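You operate a simulated robot arm through the tools that you are given. There is no shell and no other tool.

The job below is to be done with a simulated robot arm. You get a single attempt, and the scene is never put back.

TASK
Shake the pink mug's sample through screen 17 on the shaker.
Fine: nest that screen on top, empty the mug into it, stand the mug back, lid on; wind the crank till the small beans have fallen through both screens. Set down upright: pink mug.

Only the result counts: the job must be done as asked and must still hold three seconds after the hand-in. Knocking over, shifting, dropping, spilling or breaking anything else fails it. Lids that push on must go on centred and level and be pressed home; caps that screw on are set level and turned clockwise until they are tight.

THE ROBOT
A 6-joint arm with a two-finger parallel gripper, fixed in place. Base frame: the origin is at the foot of the arm, x ahead of it, y to its left, z up; the work surface is at about z = 860. Units: mm, degrees, N and s.
Its first joint turns from -166.0 to 166.0 degrees. Payload 3.91 kg.
Tool frame: the origin (TCP) lies between the finger pads and is the grasp point; the fingertips stand 30 mm ahead of it; z points along the fingers, y is the line along which they close. Largest opening 110 mm; finger width 20, thickness 10; the body of the gripper, 48 by 112 mm, starts 55 mm behind the TCP.
Orientation is told as [roll, pitch, yaw] about the base's x, y, z axes, in that order, counted from this pose: with the fingers straight down and closing along the base's y, the tool's x points along the base's -x, its y along +y and its z along -z.

THE INTERFACE
- The arm moves only by the tool play_rows. Its argument "series" is one flat list of numbers, 7 for each row, row after row: the shift along the tool's x, y, z in mm, then the turn, a rotation vector about the tool's x, y, z in degrees, then the gripper command, from -1 (shut) to 1 (fully open), values between in proportion. In form: [dx, dy, dz, rx, ry, rz, gripper, dx, dy, dz, rx, ry, rz, gripper, ...]. A call has 1 to 20 rows; each row shifts and turns the commanded pose from where the row before left it, along the tool's axes as they then stand. Each row takes 0.2 s and may step no farther than 50 mm and 8.6 degrees from the row before; otherwise, or with a gripper value out of range, the whole call is refused. Where a pose cannot be reached the arm comes as near as it can. A force on the tool above 80 N (or 10 N above the force at the start of the call, whichever is more), or a blocked arm, ends the call early, and 0.2 s more pass. The fingers move at their own pace (about 108 mm/s each) and stop on an object; they squeeze with about 26 N. The grip force told is the motor's: it shows also when the fingers shut on nothing. Time passes only in rows, and 0.2 s behind the last, so rows that do not move let the fingers close. The reply holds the time, the measured pose of the TCP, the force on the tool along the base axes, the opening and the grip force, in the units named above and with some noise, with the torque about the TCP (base axes, N m) and any sound that the robot's microphone picked up, and new pictures: "show" is both (left out), scene, wrist or none.
- Cameras (640 x 400 px; columns grow to the right, rows downward): "scene" is fixed at [405.9, 503.4, 1626.7]; the picture's right is [-0.68, -0.73, 0.00], its down [-0.53, 0.50, -0.68] and it looks along [0.50, -0.47, -0.73] (base axes); focal length 355 px, centre (320, 200). "wrist" rides on the gripper at [72, 17, -103] in the tool frame; the picture's right is [-0.23, 0.97, 0.00], its down [-0.76, -0.18, -0.62] and it looks along [-0.61, -0.14, 0.78] (tool axes); focal length 222 px, centre (320, 200). There is no depth. A picture from a camera that has moved, and an enlarged one, comes with that camera's place and axes in the base frame and with its lens. The place of the scene camera against the robot may be out by one fixed shift of up to 12 mm in any direction.
- zoom(camera, box): a new picture of the part [left, top, right, bottom] of that camera's present view, enlarged. It takes no simulated time.
- hand_in(): hands the job in; it is judged then, once.

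Places have to be worked out from the pictures, the camera data and where the tool is seen. Open the gripper and draw the arm clear of the work before you hand the job in, unless the task says otherwise.

The tools are called by a JSON object that holds its "op" and its "data". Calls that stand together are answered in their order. play_rows: Moves the arm, as the interface text tells. Its arguments: {"type":"object","properties":{"series":{"type":"array","items":{"type":"number"}},"show":{"type":"string","enum":["both","scene","wrist","none"]}},"required":["series"]} The other tools are called the same way: zoom (camera, box) takes an enlarged picture of a part of a camera's view; hand_in () hands the job in.

At the start:

```text
clock: 0.0
ee_pos: [675.5, -213.7, 1191.5]
tool_rot: [0.0, -0.2, 0.0]
force: [0.8, 0.0, 0.1]
torque: [-0.01, 0.02, -0.01]
finger_gap: 109.9
grip_force: 0.1
```

scene: 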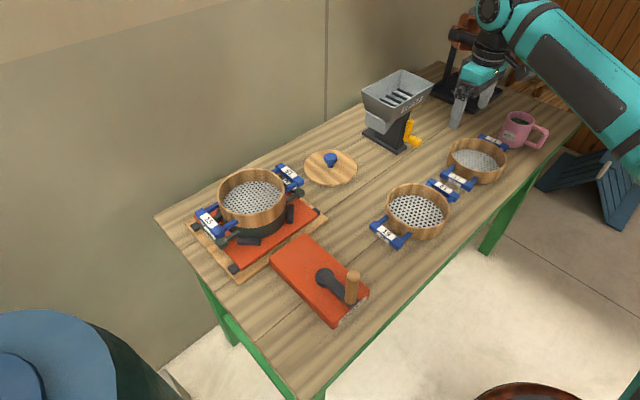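
wrist: 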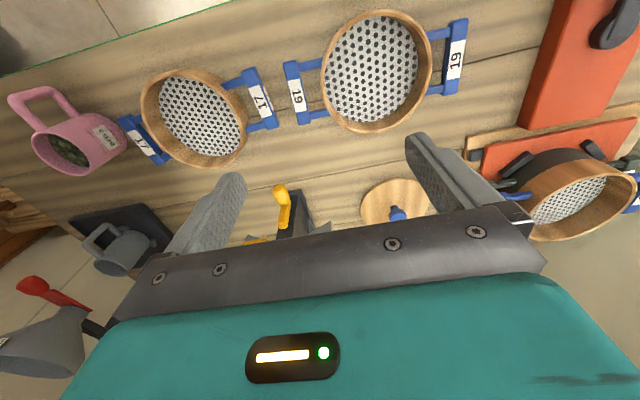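

I start by taking enlarged pictures of the scene so I can locate the shaker, screens, lid, crank and mug.

{"op": "zoom", "data": {"camera": "scene", "box": [170, 130, 380, 330]}}

{"op": "zoom", "data": {"camera": "scene", "box": [360, 60, 580, 260]}}

{"op": "zoom", "data": {"camera": "wrist", "box": [0, 0, 320, 200]}}

{"op": "zoom", "data": {"camera": "wrist", "box": [320, 0, 640, 260]}}

```text
2.00 times, centred on (275, 230) of scene
camera zoom: at [405.9, 503.4, 1626.7], right [-0.68, -0.73, 0.0], down [-0.53, 0.5, -0.68], along [0.5, -0.47, -0.73], focal length 711 px, centre (410, 140)
```

zoom: 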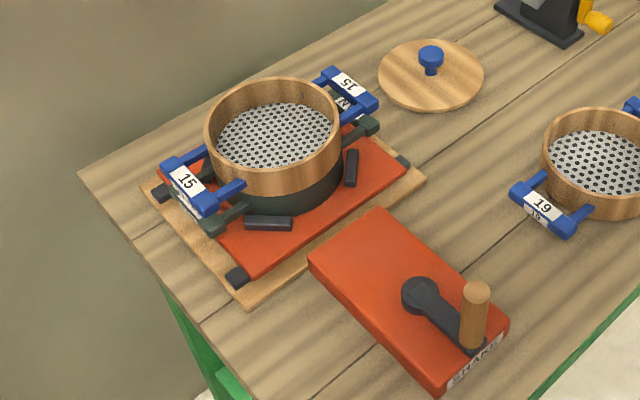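

```text
2.00 times, centred on (470, 160) of scene
camera zoom: at [405.9, 503.4, 1626.7], right [-0.68, -0.73, 0.0], down [-0.53, 0.5, -0.68], along [0.5, -0.47, -0.73], focal length 711 px, centre (20, 280)
```

zoom: 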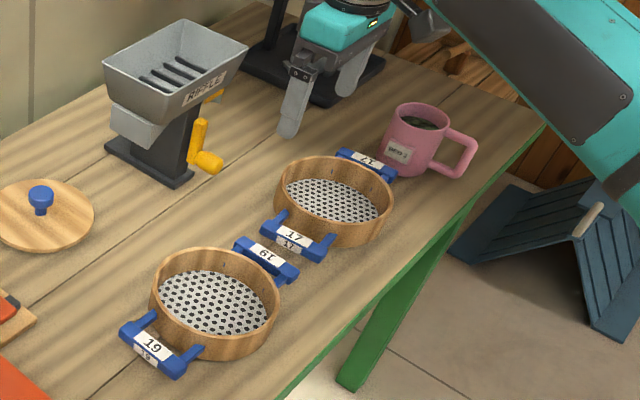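

```text
2.00 times, centred on (160, 100) of wrist
camera zoom: at [602.2, -196.8, 1295.4], right [0.23, 0.97, 0.0], down [0.76, -0.18, 0.63], along [0.61, -0.14, -0.78], focal length 444 px, centre (640, 400)
```

zoom: 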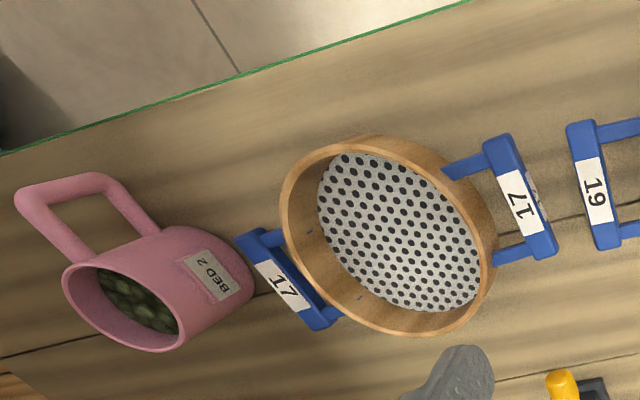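

```text
1.54 times, centred on (480, 130) of wrist
camera zoom: at [602.2, -196.8, 1295.4], right [0.23, 0.97, 0.0], down [0.76, -0.18, 0.63], along [0.61, -0.14, -0.78], focal length 342 px, centre (74, 308)
```

zoom: 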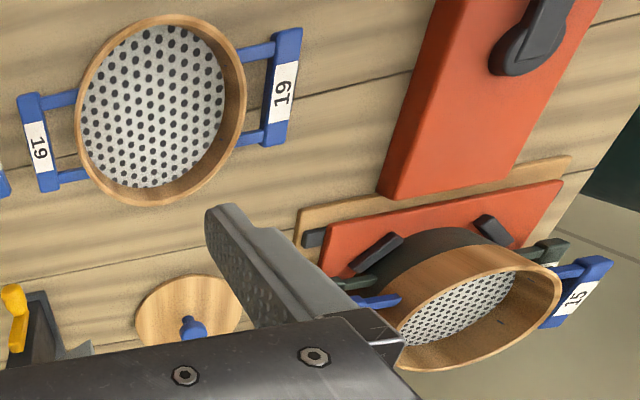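

The table lies ahead with the mug and screens 17/19 near the robot-side edge, and the shaker is at about (1000, 200). I move the hand along +y, slightly up, to look at the shaker and crank with the wrist camera.

{"op": "play_rows", "data": {"series": [0, 45, -8, 0, 0, 0, 1, 0, 45, -8, 0, 0, 0, 1, 0, 45, -8, 0, 0, 0, 1, 0, 45, -8, 0, 0, 0, 1, 0, 45, -8, 0, 0, 0, 1, 0, 45, -8, 0, 0, 0, 1, 0, 45, -8, 0, 0, 0, 1, 0, 0, 0, 0, 0, 0, 1], "show": "both"}}

```text
clock: 1.8
ee_pos: [676.4, 101.0, 1245.1]
tool_rot: [0.0, -0.2, -0.1]
force: [0.8, -0.5, 0.2]
torque: [0.04, -0.01, 0.0]
finger_gap: 109.9
grip_force: 0.0
camera wrist: at [603.3, 118.7, 1349.2], right [0.23, 0.97, 0.0], down [0.76, -0.18, 0.63], along [0.61, -0.14, -0.78], focal length 222 px, centre (320, 200)
```

scene: 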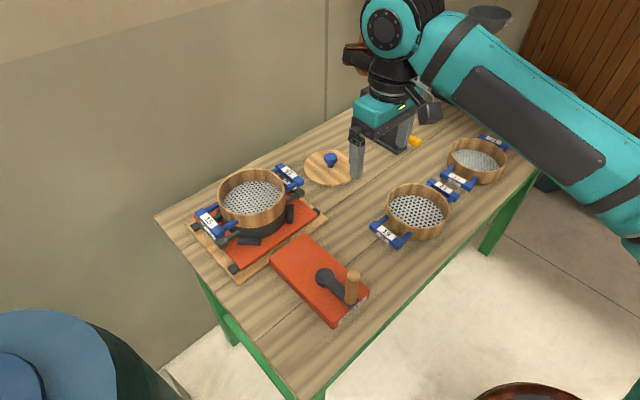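
wrist: 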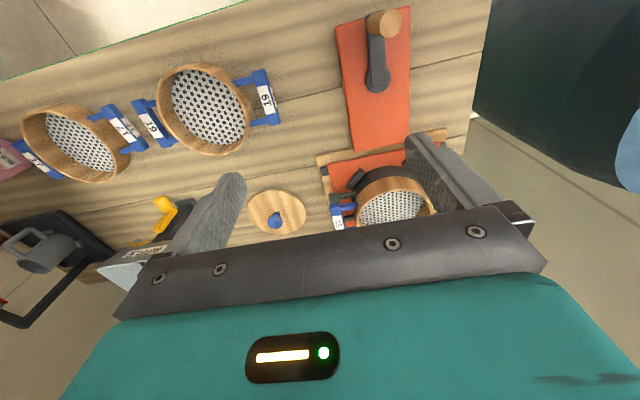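

I zoom into the wrist view to measure the shaker, lid, crank and screens.

{"op": "zoom", "data": {"camera": "wrist", "box": [300, 120, 460, 240]}}

{"op": "zoom", "data": {"camera": "wrist", "box": [290, 0, 450, 120]}}

{"op": "zoom", "data": {"camera": "wrist", "box": [90, 40, 290, 180]}}

```text
3.33 times, centred on (380, 180) of wrist
camera zoom: at [603.3, 118.7, 1349.2], right [0.23, 0.97, 0.0], down [0.76, -0.18, 0.63], along [0.61, -0.14, -0.78], focal length 740 px, centre (120, 267)
```

zoom: 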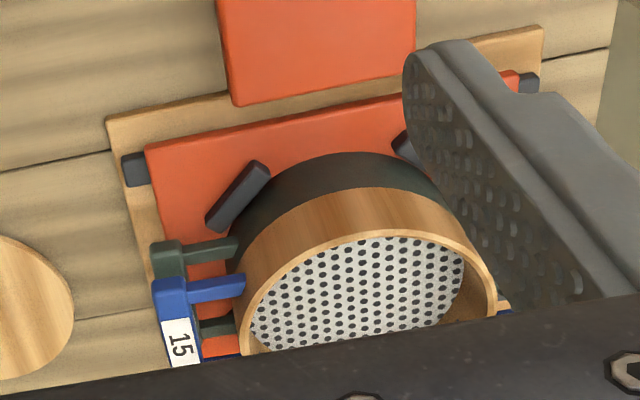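

```text
3.33 times, centred on (370, 60) of wrist
camera zoom: at [603.3, 118.7, 1349.2], right [0.23, 0.97, 0.0], down [0.76, -0.18, 0.63], along [0.61, -0.14, -0.78], focal length 740 px, centre (153, 667)
```

zoom: 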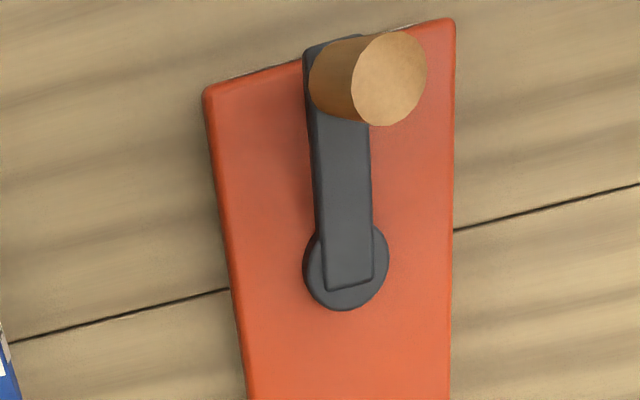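

```text
2.86 times, centred on (190, 110) of wrist
camera zoom: at [603.3, 118.7, 1349.2], right [0.23, 0.97, 0.0], down [0.76, -0.18, 0.63], along [0.61, -0.14, -0.78], focal length 635 px, centre (691, 457)
```

zoom: 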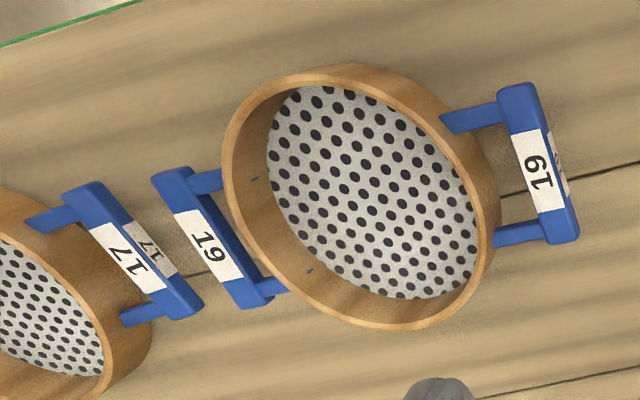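

I move forward in x so the shaker appears in the clear upper part of the wrist image.

{"op": "play_rows", "data": {"series": [-44, 12, 0, 0, 0, 0, 1, -44, 12, 0, 0, 0, 0, 1, -44, 12, 0, 0, 0, 0, 1, -44, 12, 0, 0, 0, 0, 1, 0, 0, 0, 0, 0, 0, 1], "show": "wrist"}}

{"op": "zoom", "data": {"camera": "wrist", "box": [200, 0, 440, 200]}}

```text
clock: 3.0
ee_pos: [832.7, 144.2, 1220.5]
tool_rot: [0.0, -0.5, 0.0]
force: [0.8, -0.2, 0.2]
torque: [-0.02, 0.03, 0.01]
finger_gap: 110.0
grip_force: 0.0
out of reach, approached as far as the arm can: row 3, 4
camera wrist: at [759.5, 161.9, 1322.7], right [0.23, 0.97, 0.0], down [0.76, -0.18, 0.63], along [0.61, -0.14, -0.78], focal length 222 px, centre (320, 200)
```

wrist: 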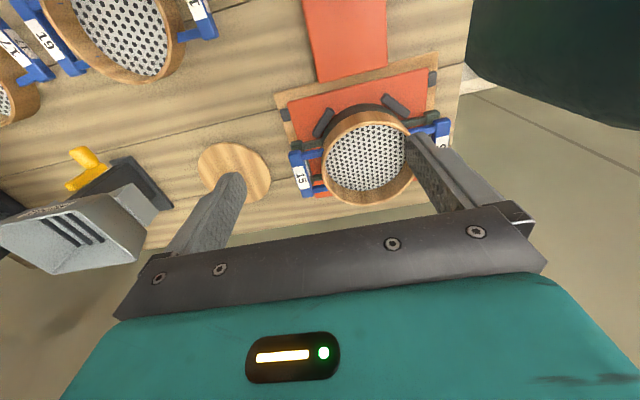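

```text
2.00 times, centred on (320, 100) of wrist
camera zoom: at [759.5, 161.9, 1322.7], right [0.23, 0.97, 0.0], down [0.76, -0.18, 0.63], along [0.61, -0.14, -0.78], focal length 444 px, centre (320, 400)
```

zoom: 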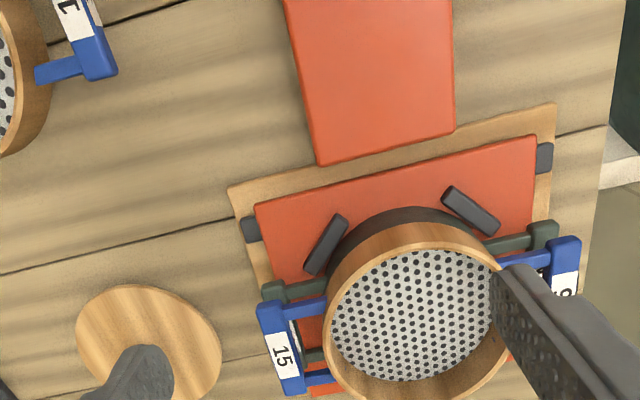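

The shaker ring 15 centre comes out around (973, 202) with its handles along y, and the lid is near (990, -100). Next I fly over to screen 17 for a closer look at it and the mug.

{"op": "play_rows", "data": {"series": [16, -44.4, 6, 0, 0, 0, 1, 16, -44.4, 6, 0, 0, 0, 1, 16, -44.4, 6, 0, 0, 0, 1, 16, -44.4, 6, 0, 0, 0, 1, 16, -44.4, 6, 0, 0, 0, 1, 16, -44.4, 6, 0, 0, 0, 1, 16, -44.4, 6, 0, 0, 0, 1, 16, -44.4, 6, 0, 0, 0, 1, 16, -44.4, 6, 0, 0, 0, 1, 16, -44.4, 6, 0, 0, 0, 1, 16, -44.4, 6, 0, 0, 0, 1, 16, -44.4, 6, 0, 0, 0, 1, 16, -44.4, 6, 0, 0, 0, 1, 0, 0, 0, 0, 0, 0, 1], "show": "both"}}

{"op": "zoom", "data": {"camera": "wrist", "box": [160, 0, 480, 200]}}

{"op": "zoom", "data": {"camera": "wrist", "box": [0, 0, 240, 200]}}

```text
clock: 6.0
ee_pos: [625.4, -430.2, 1137.9]
tool_rot: [0.0, -0.2, 0.1]
force: [-0.6, 0.3, -0.3]
torque: [-0.01, 0.01, -0.02]
finger_gap: 109.8
grip_force: 0.0
camera wrist: at [551.9, -412.9, 1240.4], right [0.23, 0.97, 0.0], down [0.76, -0.18, 0.63], along [0.61, -0.14, -0.78], focal length 222 px, centre (320, 200)
```

scene: 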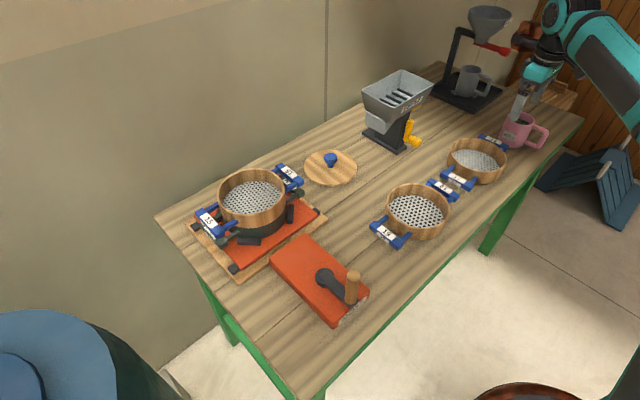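
wrist: 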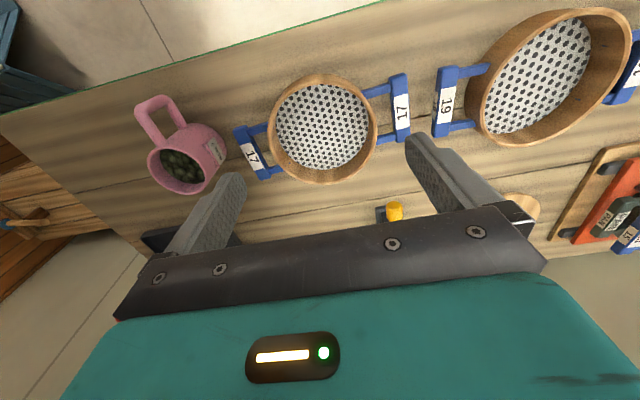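

```text
2.00 times, centred on (320, 100) of wrist
camera zoom: at [551.9, -412.9, 1240.4], right [0.23, 0.97, 0.0], down [0.76, -0.18, 0.63], along [0.61, -0.14, -0.78], focal length 444 px, centre (320, 400)
```

zoom: 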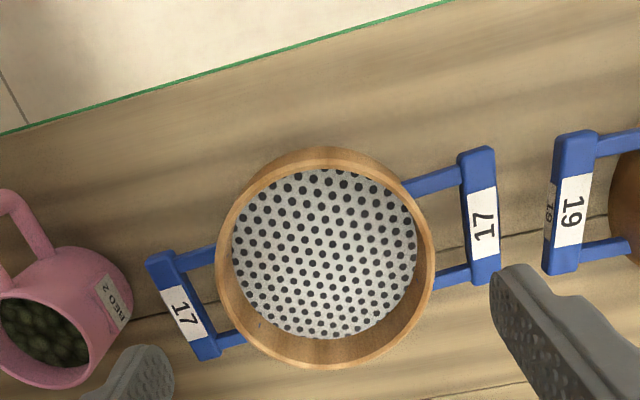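

```text
2.00 times, centred on (120, 100) of wrist
camera zoom: at [551.9, -412.9, 1240.4], right [0.23, 0.97, 0.0], down [0.76, -0.18, 0.63], along [0.61, -0.14, -0.78], focal length 444 px, centre (720, 400)
```

zoom: 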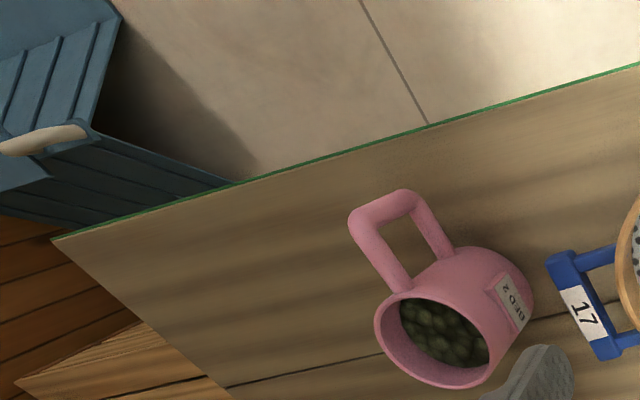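

The rim of 17 is at z≈907 with its centre around (694, -438), wall bottom on the table, and its handles along y (~92°). I now want an equally careful look at the shaker stack, so I move the camera in front of it.

{"op": "play_rows", "data": {"series": [-16, 43, -1, 0, 0, 0, 1, -16, 43, -1, 0, 0, 0, 1, -16, 43, -1, 0, 0, 0, 1, -16, 43, -1, 0, 0, 0, 1, -16, 43, -1, 0, 0, 0, 1, -16, 43, -1, 0, 0, 0, 1, -16, 43, -1, 0, 0, 0, 1, -16, 43, -1, 0, 0, 0, 1, -16, 43, -1, 0, 0, 0, 1, -16, 43, -1, 0, 0, 0, 1, -16, 43, -1, 0, 0, 0, 1, -16, 43, -1, 0, 0, 0, 1, -16, 43, -1, 0, 0, 0, 1, -6, 43, -1, 0, 0, 0, 1, 0, 0, 0, 0, 0, 0, 1], "show": "wrist"}}

{"op": "zoom", "data": {"camera": "wrist", "box": [200, 40, 440, 240]}}

```text
clock: 9.2
ee_pos: [839.0, 171.3, 1157.1]
tool_rot: [0.0, -0.2, 0.0]
force: [-0.4, 0.0, 0.4]
torque: [0.02, 0.03, -0.03]
finger_gap: 109.9
grip_force: 0.1
camera wrist: at [765.9, 188.9, 1260.0], right [0.23, 0.97, 0.0], down [0.76, -0.18, 0.63], along [0.61, -0.14, -0.78], focal length 222 px, centre (320, 200)
```

wrist: 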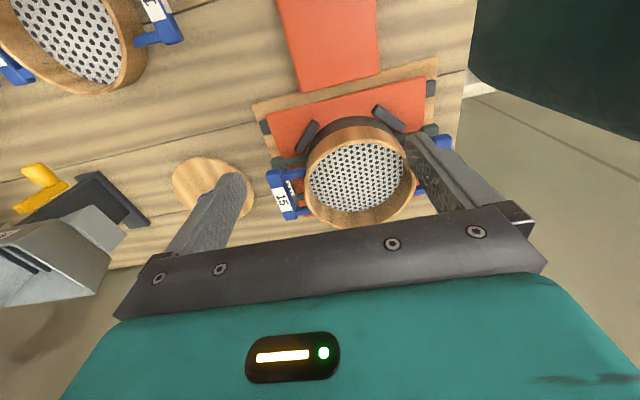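

```text
2.00 times, centred on (320, 140) of wrist
camera zoom: at [765.9, 188.9, 1260.0], right [0.23, 0.97, 0.0], down [0.76, -0.18, 0.63], along [0.61, -0.14, -0.78], focal length 444 px, centre (320, 320)
```

zoom: 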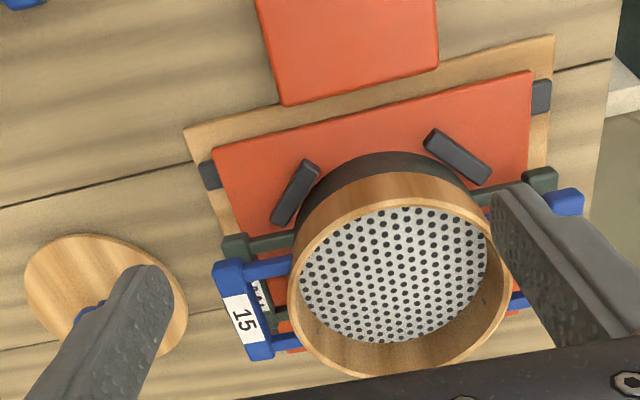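

The rim of 15 works out at about z≈980, centre near (980, 205). To cross-check, I take enlarged scene views of 17 and 15.

{"op": "zoom", "data": {"camera": "scene", "box": [430, 120, 530, 200]}}

{"op": "zoom", "data": {"camera": "scene", "box": [190, 150, 320, 260]}}

```text
5.00 times, centred on (480, 160) of scene
camera zoom: at [405.9, 503.4, 1626.7], right [-0.68, -0.73, 0.0], down [-0.53, 0.5, -0.68], along [0.5, -0.47, -0.73], focal length 1776 px, centre (-480, 400)
```

zoom: 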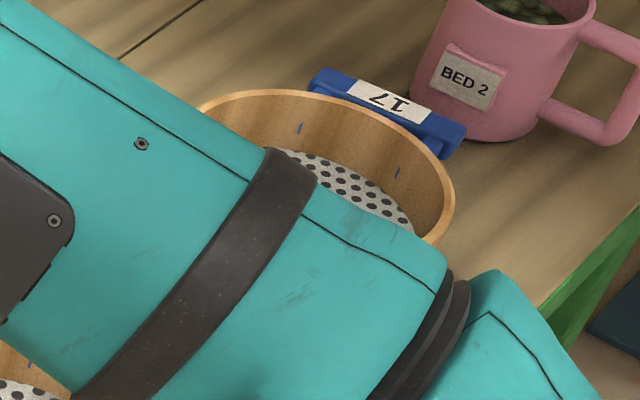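

```text
3.64 times, centred on (255, 205) of scene
camera zoom: at [405.9, 503.4, 1626.7], right [-0.68, -0.73, 0.0], down [-0.53, 0.5, -0.68], along [0.5, -0.47, -0.73], focal length 1292 px, centre (556, 182)
```

zoom: 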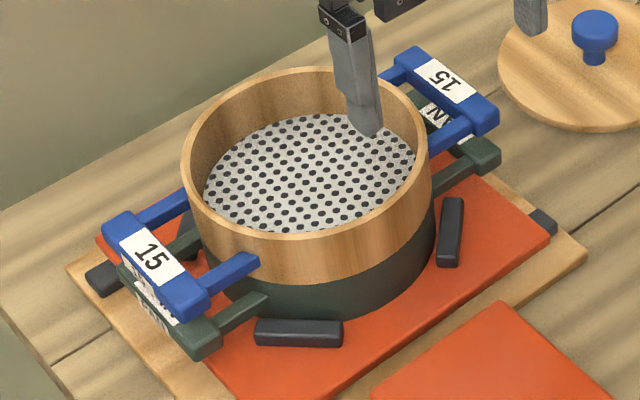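

Both cameras agree that ring 15 is near (980, 205), rim z≈980. I plan to grip 17 by its wall on the robot side, closing radially, because the nest point is near the reach limit. I travel back over 17 first.

{"op": "play_rows", "data": {"series": [16.25, -43.5, 6, 0, 0, 0, 1, 16.25, -43.5, 6, 0, 0, 0, 1, 16.25, -43.5, 6, 0, 0, 0, 1, 16.25, -43.5, 6, 0, 0, 0, 1, 16.25, -43.5, 6, 0, 0, 0, 1, 16.25, -43.5, 6, 0, 0, 0, 1, 16.25, -43.5, 6, 0, 0, 0, 1, 16.25, -43.5, 6, 0, 0, 0, 1, 16.25, -43.5, 6, 0, 0, 0, 1, 16.25, -43.5, 6, 0, 0, 0, 1, 16.25, -43.5, 6, 0, 0, 0, 1, 16.25, -43.5, 6, 0, 0, 0, 1, 16.25, -43.5, 6, 0, 0, 0, 1, 16.25, -43.5, 6, 0, 0, 0, 1, 0, 0, 0, 0, 0, 0, 1], "show": "none"}}

{"op": "play_rows", "data": {"series": [0, 0, 0, 0, 0, 8.18, 0.4, 0, 0, 0, 0, 0, 8.18, 0.4, 0, 0, 0, 0, 0, 8.18, 0.4, 0, 0, 0, 0, 0, 8.18, 0.4, 0, 0, 0, 0, 0, 8.18, 0.4, 0, 0, 0, 0, 0, 8.18, 0.4, 0, 0, 0, 0, 0, 8.18, 0.4, 0, 0, 0, 0, 0, 8.18, 0.4, 0, 0, 0, 0, 0, 8.18, 0.4, 0, 0, 0, 0, 0, 8.18, 0.4, 0, 0, 0, 0, 0, 8.2, 0.4, 0, 0, 0, 0, 0, 0, 0.4], "show": "both"}}

```text
clock: 12.4
ee_pos: [612.8, -440.7, 1069.0]
tool_rot: [0.0, -0.2, 0.1]
force: [0.0, -0.5, -0.8]
torque: [-0.01, 0.03, -0.01]
finger_gap: 110.1
grip_force: 0.1
```

```text
clock: 15.0
ee_pos: [613.3, -439.7, 1069.1]
tool_rot: [0.3, 0.0, -90.0]
force: [-0.3, -0.3, -0.6]
torque: [0.01, 0.0, -0.01]
finger_gap: 77.0
grip_force: 0.1
camera wrist: at [629.7, -366.0, 1173.3], right [0.97, -0.23, 0.0], down [-0.18, -0.76, 0.62], along [-0.14, -0.61, -0.78], focal length 222 px, centre (320, 200)
```

scene: 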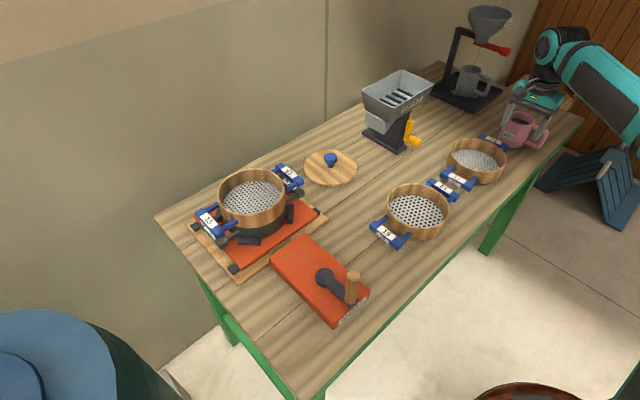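
wrist: 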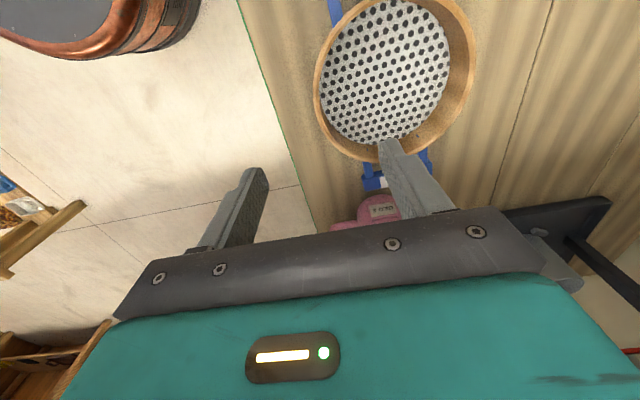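

The view matches my model (17 centred at about (694, -440), near wall at x≈611). I lower partway with a half-open gripper and check the fingers against the wall.

{"op": "play_rows", "data": {"series": [0, -1.5, 35, 0, 0, 0, 0.05, 0, 0, 35, 0, 0, 0, 0.05, 0, 0, 35, 0, 0, 0, 0.05, 0, 0, 20, 0, 0, 0, 0.05, 0, 0, 0, 0, 0, 0, 0.05], "show": "both"}}

{"op": "zoom", "data": {"camera": "wrist", "box": [200, 40, 480, 220]}}

{"op": "zoom", "data": {"camera": "scene", "box": [440, 90, 560, 190]}}

```text
clock: 16.2
ee_pos: [612.0, -440.7, 945.9]
tool_rot: [0.2, 0.0, -90.0]
force: [0.1, -0.3, 0.4]
torque: [0.0, 0.02, 0.0]
finger_gap: 58.0
grip_force: 0.0
camera wrist: at [627.7, -367.2, 1049.9], right [0.97, -0.23, 0.0], down [-0.18, -0.76, 0.62], along [-0.14, -0.61, -0.78], focal length 222 px, centre (320, 200)
```

scene: 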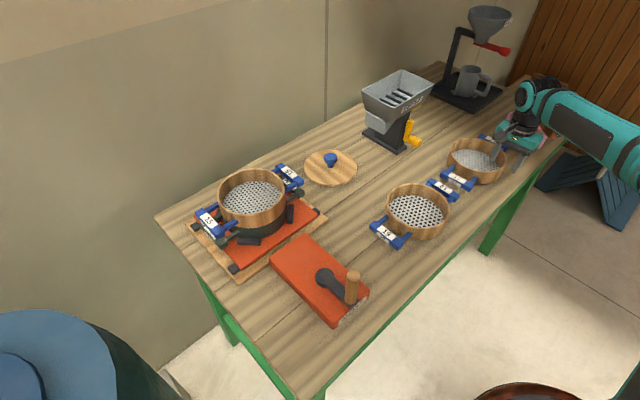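
wrist: 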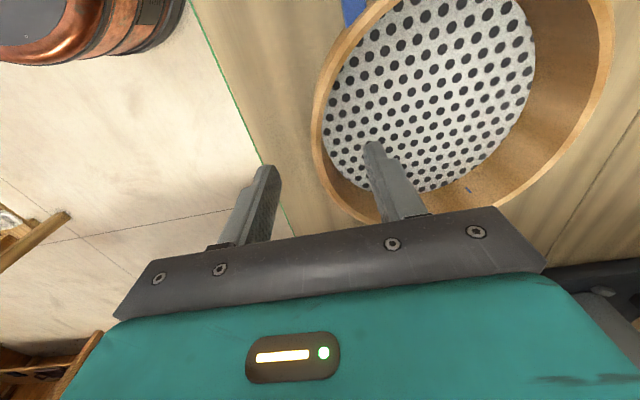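

```text
2.22 times, centred on (340, 130) of wrist
camera zoom: at [627.7, -367.2, 1049.9], right [0.97, -0.23, 0.0], down [-0.18, -0.76, 0.62], along [-0.14, -0.61, -0.78], focal length 494 px, centre (276, 356)
```

zoom: 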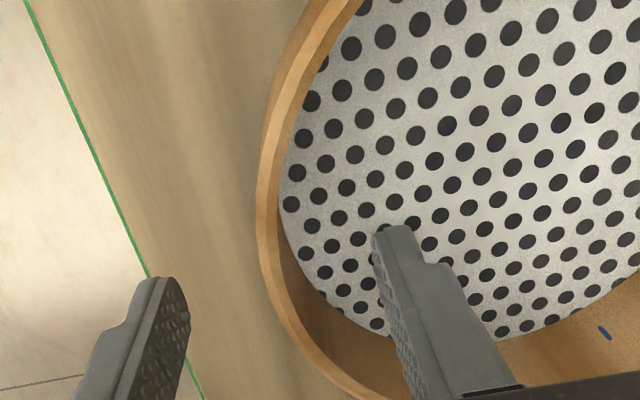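

```text
4.00 times, centred on (500, 140) of scene
camera zoom: at [405.9, 503.4, 1626.7], right [-0.68, -0.73, 0.0], down [-0.53, 0.5, -0.68], along [0.5, -0.47, -0.73], focal length 1421 px, centre (-400, 440)
```

zoom: 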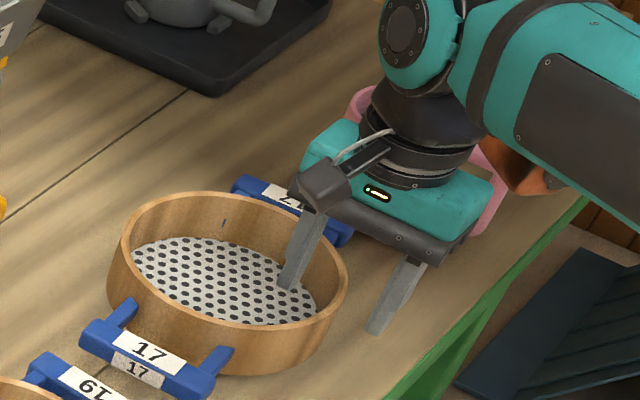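

The fingers straddle the near wall well. I lower the last 41 mm so the tips stay just above the mesh.

{"op": "play_rows", "data": {"series": [0, 0, 20, 0, 0, 0, 0.0, 0, 0, 15, 0, 0, 0, 0.0, 0, 0, 5, 0, 0, 0, 0.0, 0, 0, 0, 0, 0, 0, 0.0], "show": "both"}}

{"op": "zoom", "data": {"camera": "scene", "box": [440, 110, 540, 190]}}

{"op": "zoom", "data": {"camera": "wrist", "box": [200, 40, 480, 220]}}

```text
clock: 17.2
ee_pos: [611.0, -438.1, 904.4]
tool_rot: [0.2, 0.1, -89.9]
force: [0.0, 0.3, -0.1]
torque: [-0.01, 0.0, -0.05]
finger_gap: 55.1
grip_force: 0.0
camera wrist: at [628.0, -365.2, 1009.0], right [0.97, -0.23, 0.0], down [-0.18, -0.76, 0.62], along [-0.14, -0.61, -0.78], focal length 222 px, centre (320, 200)
```

scene: 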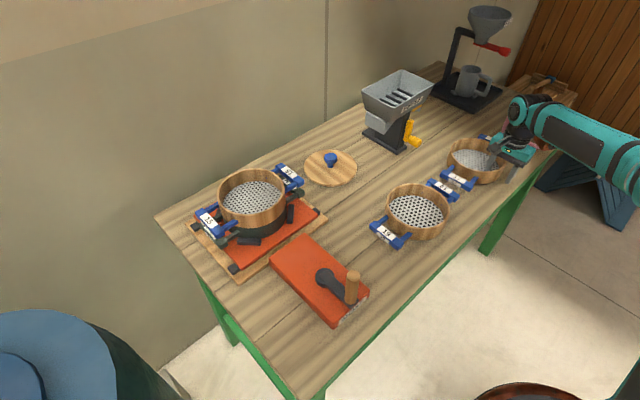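
wrist: 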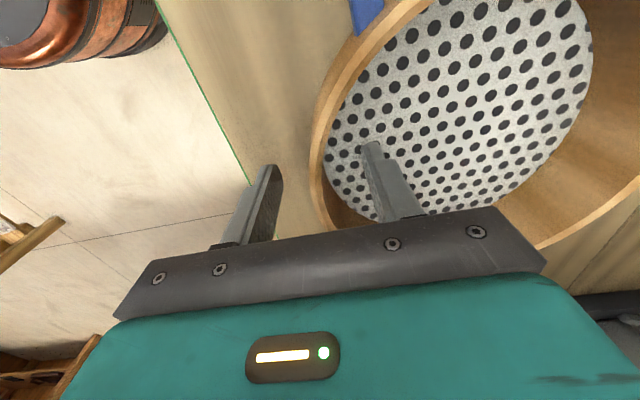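

```text
5.00 times, centred on (490, 150) of scene
camera zoom: at [405.9, 503.4, 1626.7], right [-0.68, -0.73, 0.0], down [-0.53, 0.5, -0.68], along [0.5, -0.47, -0.73], focal length 1776 px, centre (-530, 450)
```

zoom: 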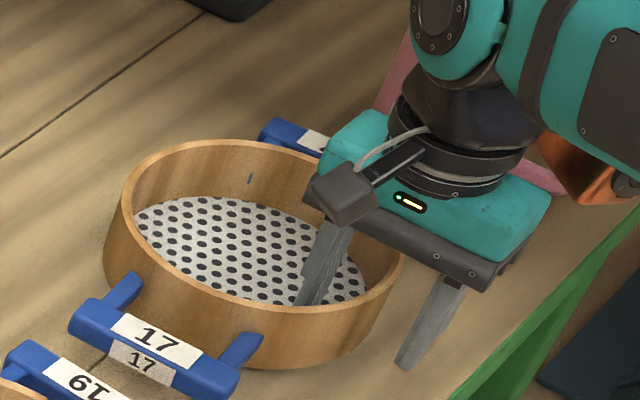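

```text
2.22 times, centred on (340, 130) of wrist
camera zoom: at [628.0, -365.2, 1009.0], right [0.97, -0.23, 0.0], down [-0.18, -0.76, 0.62], along [-0.14, -0.61, -0.78], focal length 494 px, centre (276, 356)
```

zoom: 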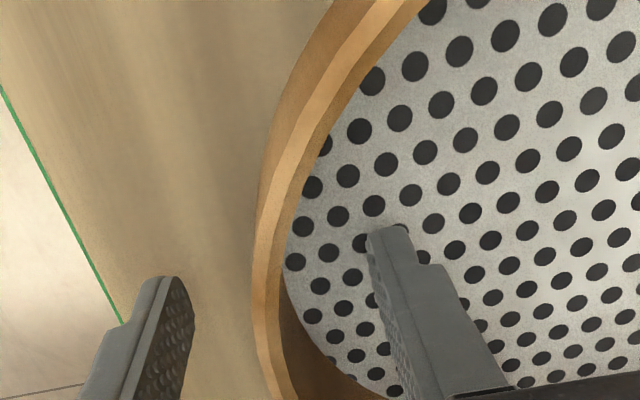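

The tips are beside the wall with no contact force. I close the gripper on the wall now.

{"op": "play_rows", "data": {"series": [0, 0, 0, 0, 0, 0, -1, 0, 0, 0, 0, 0, 0, -1, 0, 0, 0, 0, 0, 0, -1, 0, 0, 0, 0, 0, 0, -1], "show": "both"}}

{"op": "zoom", "data": {"camera": "scene", "box": [440, 110, 540, 190]}}

```text
clock: 18.2
ee_pos: [612.3, -437.1, 905.4]
tool_rot: [0.2, 0.0, -90.0]
force: [-0.9, 0.4, 0.2]
torque: [0.07, 0.17, 0.05]
finger_gap: 4.8
grip_force: 26.3
camera wrist: at [628.0, -365.2, 1009.0], right [0.97, -0.23, 0.0], down [-0.18, -0.76, 0.62], along [-0.14, -0.61, -0.78], focal length 222 px, centre (320, 200)
```

scene: 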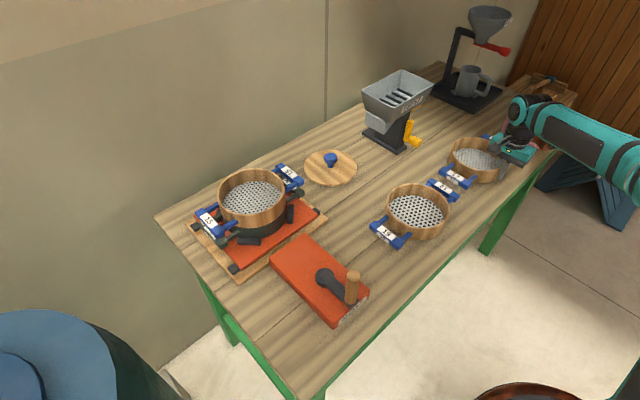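
wrist: 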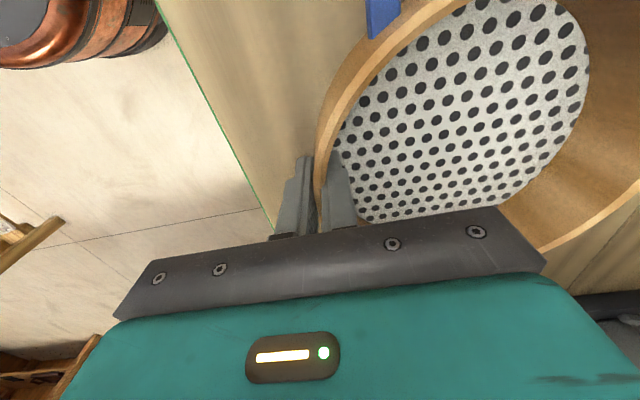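

```text
5.00 times, centred on (490, 150) of scene
camera zoom: at [405.9, 503.4, 1626.7], right [-0.68, -0.73, 0.0], down [-0.53, 0.5, -0.68], along [0.5, -0.47, -0.73], focal length 1776 px, centre (-530, 450)
```

zoom: 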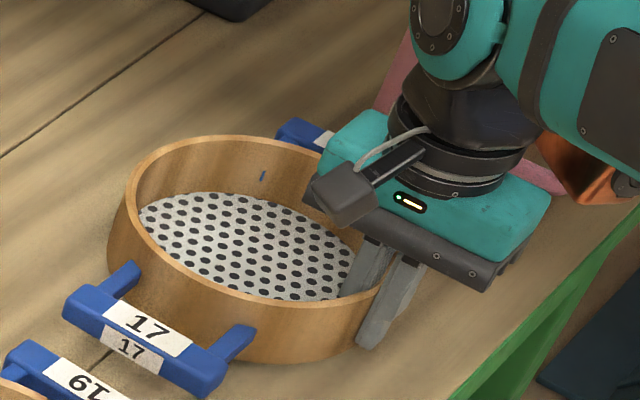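

The wall is gripped (4.8 mm thick, 26 N). I lift gently 15 mm and check weight and sag.

{"op": "play_rows", "data": {"series": [0, 0, -3, 0, 0, 0, -1, 0, 0, -4, 0, 0, 0, -1, 0, 0, -4, 0, 0, 0, -1, 0, 0, -4, 0, 0, 0, -1, 0, 0, 0, 0, 0, 0, -1], "show": "both"}}

{"op": "zoom", "data": {"camera": "scene", "box": [440, 110, 540, 190]}}

```text
clock: 19.4
ee_pos: [611.3, -439.0, 918.7]
tool_rot: [0.2, 0.0, -90.0]
force: [-0.7, 0.2, -2.7]
torque: [0.03, 0.23, -0.02]
finger_gap: 4.9
grip_force: 25.8
camera wrist: at [627.5, -366.3, 1023.0], right [0.97, -0.23, 0.0], down [-0.18, -0.76, 0.62], along [-0.14, -0.61, -0.78], focal length 222 px, centre (320, 200)
```

scene: 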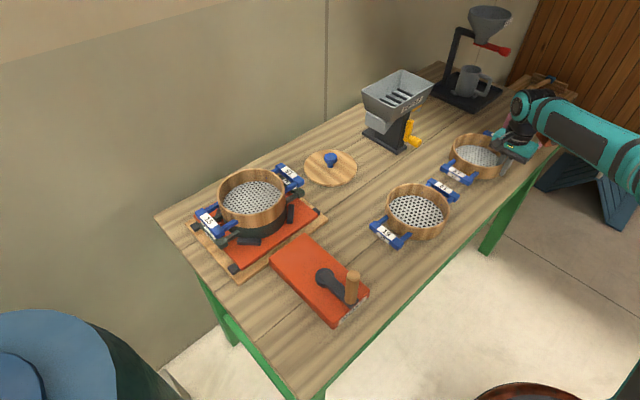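
wrist: 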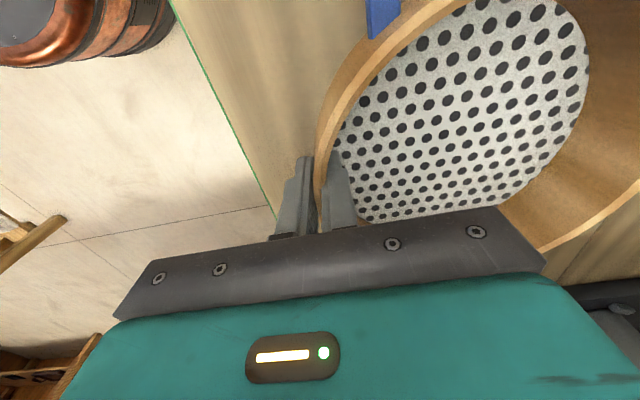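

```text
5.00 times, centred on (490, 150) of scene
camera zoom: at [405.9, 503.4, 1626.7], right [-0.68, -0.73, 0.0], down [-0.53, 0.5, -0.68], along [0.5, -0.47, -0.73], focal length 1776 px, centre (-530, 450)
```

zoom: 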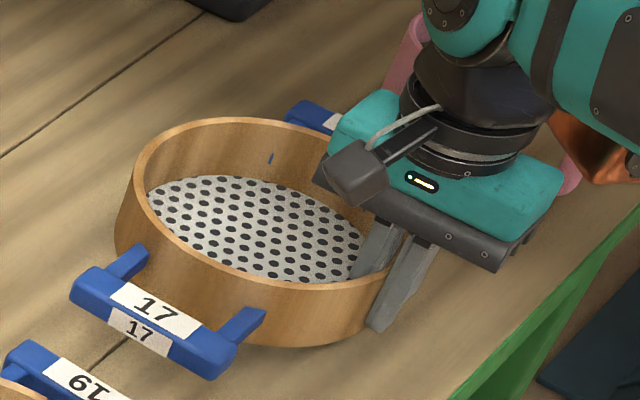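

The screen lifts cleanly: about 2.7 N, no visible sag, with its centre ~84.5 mm in +x from the TCP. I raise it to travel height and carry it smoothly toward the shaker.

{"op": "play_rows", "data": {"series": [0, 0, -15, 0, 0, 0, -1, 0, 0, -28, 0, 0, 0, -1, 0, 0, -28, 0, 0, 0, -1, 0, 0, -28, 0, 0, 0, -1, 0, 0, -20, 0, 0, 0, -1, 0, 0, -8, 0, 0, 0, -1, 10, 5, 0, 0, 0, 0, -1, 20, 9, 0, 0, 0, 0, -1, 30, 13, 0, 0, 0, 0, -1, 30, 13, 0, 0, 0, 0, -1, 30, 13, 0, 0, 0, 0, -1, 30, 13, 0, 0, 0, 0, -1, 30, 13, 0, 0, 0, 0, -1, 30, 13, 0, 0, 0, 0, -1, 30, 13, 0, 0, 0, 0, -1, 30, 13, 0, 0, 0, 0, -1, 30, 13, 0, 0, 0, 0, -1, 20, 9, 0, 0, 0, 0, -1, 10, 5, 0, 0, 0, 0, -1, 0, 0, 0, 0, 0, 0, -1], "show": "both"}}

```text
clock: 23.6
ee_pos: [759.6, -105.5, 1045.9]
tool_rot: [0.2, -0.1, -90.0]
force: [0.1, 0.2, -3.0]
torque: [0.01, 0.17, -0.01]
finger_gap: 4.7
grip_force: 26.0
camera wrist: at [775.4, -32.4, 1149.7], right [0.97, -0.23, 0.0], down [-0.18, -0.76, 0.62], along [-0.14, -0.61, -0.78], focal length 222 px, centre (320, 200)
```

scene: 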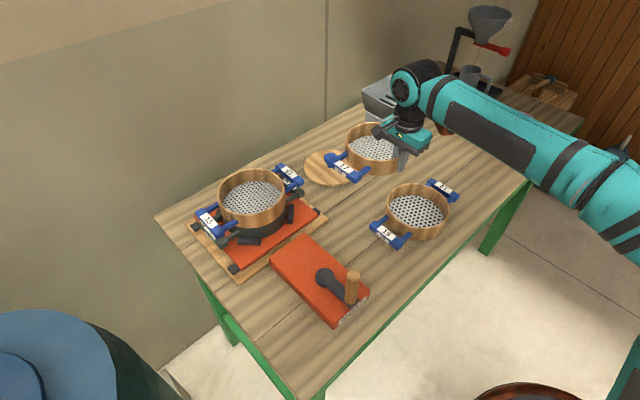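
wrist: 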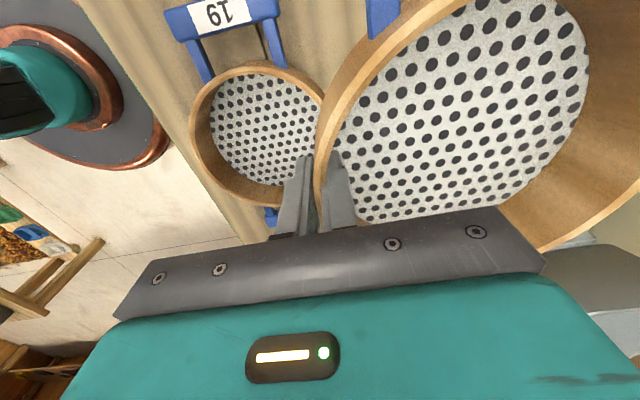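

Carry is steady. I continue to just short of the nest position and look.

{"op": "play_rows", "data": {"series": [12, 5, 0, 0, 0, 0, -1, 24, 10, 0, 0, 0, 0, -1, 30, 12.4, 0, 0, 0, 0, -1, 30, 12.4, 0, 0, 0, 0, -1, 30, 12.4, 0, 0, 0, 0, -1, 30, 12.4, 0, 0, 0, 0, -1, 30, 12.4, 0, 0, 0, 0, -1, 30, 12.4, 0, 0, 0, 0, -1, 30, 12.4, 0, 0, 0, 0, -1, 25, 10, 0, 0, 0, 0, -1, 15, 6, 0, 0, 0, 0, -1, 0, 0, 0, 0, 0, 0, -1, 0, 0, 0, 0, 0, 0, -1], "show": "both"}}

{"op": "zoom", "data": {"camera": "scene", "box": [190, 120, 350, 260]}}

{"op": "zoom", "data": {"camera": "wrist", "box": [280, 0, 640, 240]}}

```text
clock: 26.4
ee_pos: [874.2, 176.8, 1048.3]
tool_rot: [0.2, 0.0, -90.0]
force: [-1.1, 0.1, -2.2]
torque: [0.0, 0.25, 0.01]
finger_gap: 4.8
grip_force: 26.3
camera wrist: at [890.2, 248.9, 1151.6], right [0.97, -0.23, 0.0], down [-0.18, -0.76, 0.62], along [-0.14, -0.61, -0.78], focal length 222 px, centre (320, 200)
```

scene: 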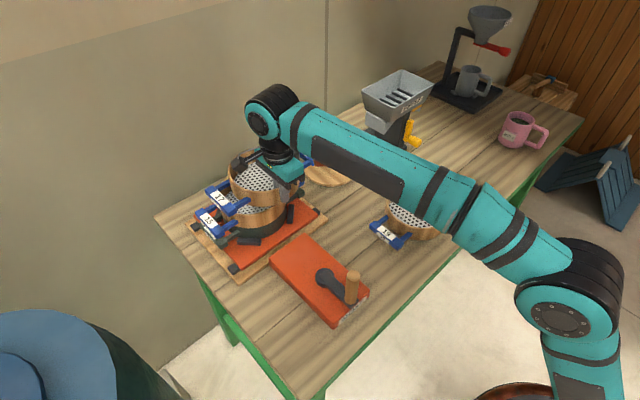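
wrist: 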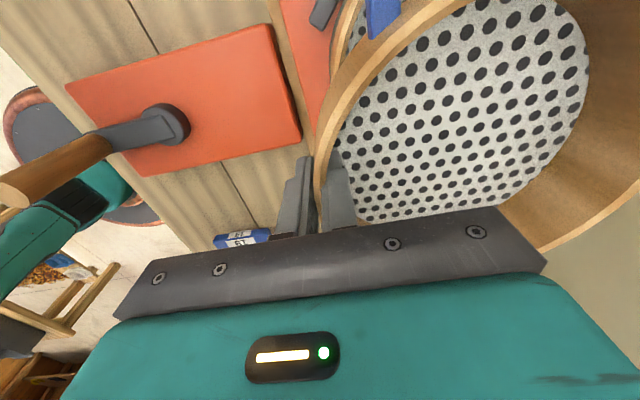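

```text
2.86 times, centred on (270, 190) of scene
camera zoom: at [405.9, 503.4, 1626.7], right [-0.68, -0.73, 0.0], down [-0.53, 0.5, -0.68], along [0.5, -0.47, -0.73], focal length 1015 px, centre (463, 229)
```

zoom: 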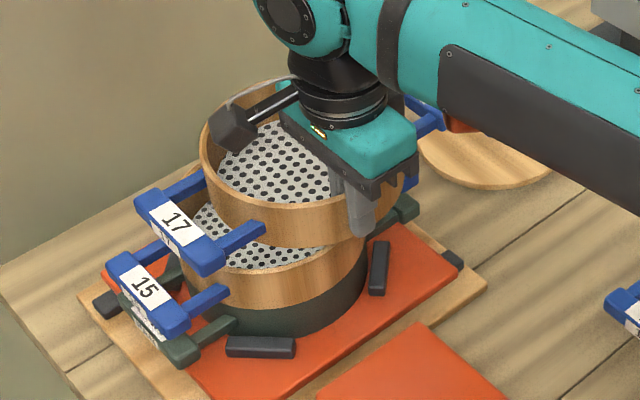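

```text
1.67 times, centred on (460, 120) of wrist
camera zoom: at [890.2, 248.9, 1151.6], right [0.97, -0.23, 0.0], down [-0.18, -0.76, 0.62], along [-0.14, -0.61, -0.78], focal length 370 px, centre (87, 333)
```

zoom: 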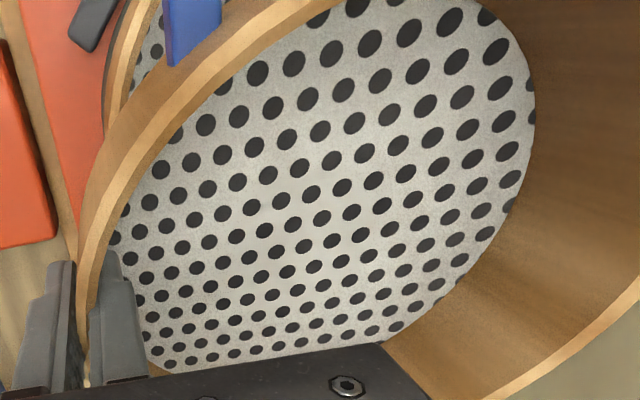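

Screen 17 now hovers above 15, offset by roughly (17, 33) mm. I move over it and lower slightly, staying clear, to compare the ring outlines.

{"op": "play_rows", "data": {"series": [8, 4, 2, 0, 0, 0, -1, 10, 5, 4, 0, 0, 0, -1, 10, 5, 4, 0, 0, 0, -1, 5, 3, 2, 0, 0, 0, -1, 0, 0, 0, 0, 0, 0, -1, 0, 0, 0, 0, 0, 0, -1], "show": "both"}}

{"op": "zoom", "data": {"camera": "scene", "box": [190, 140, 320, 250]}}

{"op": "zoom", "data": {"camera": "wrist", "box": [280, 0, 440, 100]}}

```text
clock: 27.8
ee_pos: [892.6, 211.4, 1035.7]
tool_rot: [0.2, 0.0, -90.0]
force: [-0.2, 0.2, -3.1]
torque: [0.0, 0.22, 0.0]
finger_gap: 4.9
grip_force: 26.7
camera wrist: at [908.2, 284.8, 1139.7], right [0.97, -0.23, 0.0], down [-0.18, -0.76, 0.62], along [-0.14, -0.61, -0.78], focal length 222 px, centre (320, 200)
```

scene: 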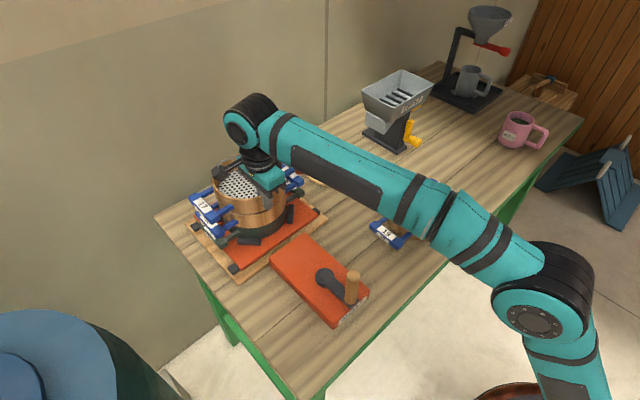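
wrist: 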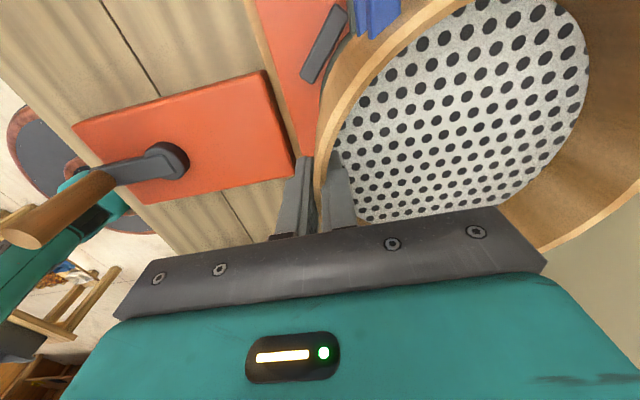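

```text
3.64 times, centred on (255, 195) of scene
camera zoom: at [405.9, 503.4, 1626.7], right [-0.68, -0.73, 0.0], down [-0.53, 0.5, -0.68], along [0.5, -0.47, -0.73], focal length 1292 px, centre (556, 218)
```

zoom: 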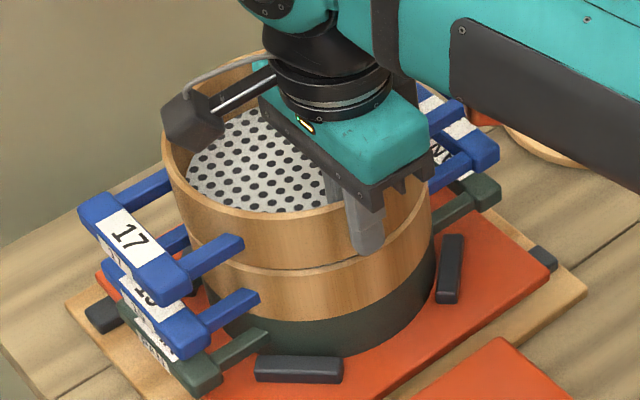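

```text
4.00 times, centred on (360, 50) of wrist
camera zoom: at [908.2, 284.8, 1139.7], right [0.97, -0.23, 0.0], down [-0.18, -0.76, 0.62], along [-0.14, -0.61, -0.78], focal length 888 px, centre (160, 800)
```

zoom: 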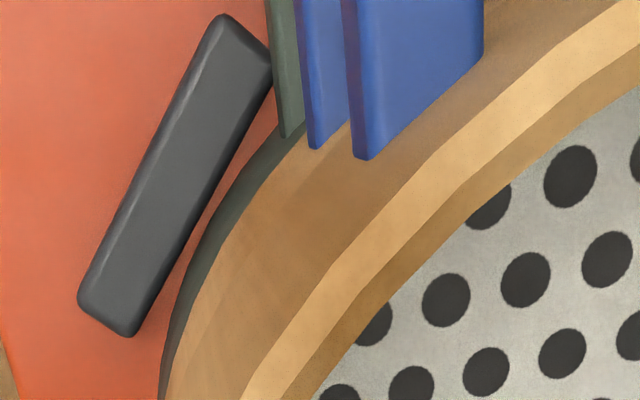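

Alignment looks very close already. I zoom in further to compare handle corners and wall silhouettes between the pan, 15 and 17.

{"op": "zoom", "data": {"camera": "scene", "box": [205, 180, 265, 240]}}

{"op": "zoom", "data": {"camera": "scene", "box": [255, 160, 315, 220]}}

{"op": "zoom", "data": {"camera": "wrist", "box": [300, 0, 400, 62]}}

```text
6.67 times, centred on (235, 210) of scene
camera zoom: at [405.9, 503.4, 1626.7], right [-0.68, -0.73, 0.0], down [-0.53, 0.5, -0.68], along [0.5, -0.47, -0.73], focal length 2369 px, centre (887, 133)
```

zoom: 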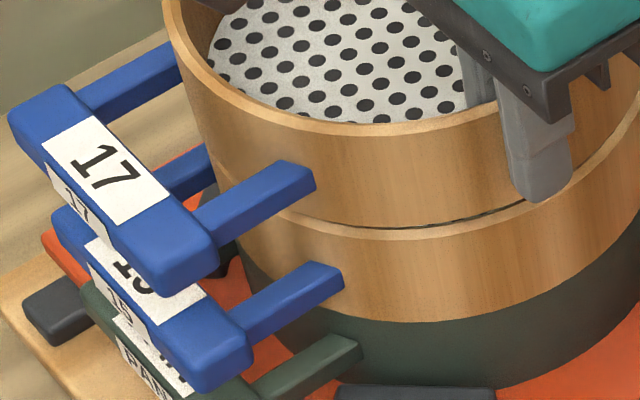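

```text
6.67 times, centred on (285, 190) of scene
camera zoom: at [405.9, 503.4, 1626.7], right [-0.68, -0.73, 0.0], down [-0.53, 0.5, -0.68], along [0.5, -0.47, -0.73], focal length 2369 px, centre (553, 267)
```

zoom: 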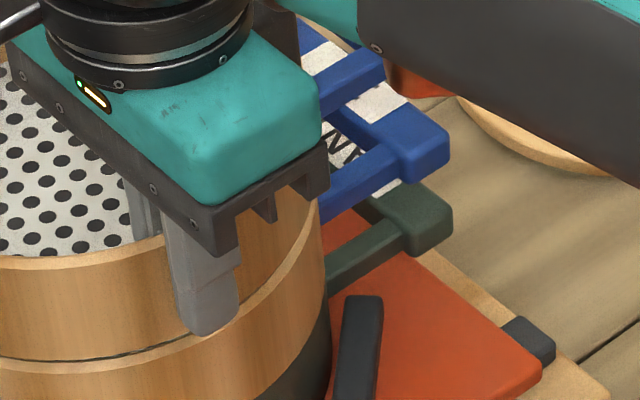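

```text
6.40 times, centred on (350, 31) of wrist
camera zoom: at [908.2, 284.8, 1139.7], right [0.97, -0.23, 0.0], down [-0.18, -0.76, 0.62], along [-0.14, -0.61, -0.78], focal length 1422 px, centre (128, 1282)
```

zoom: 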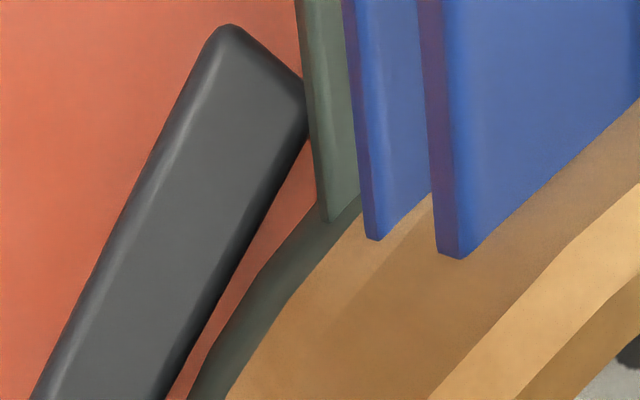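

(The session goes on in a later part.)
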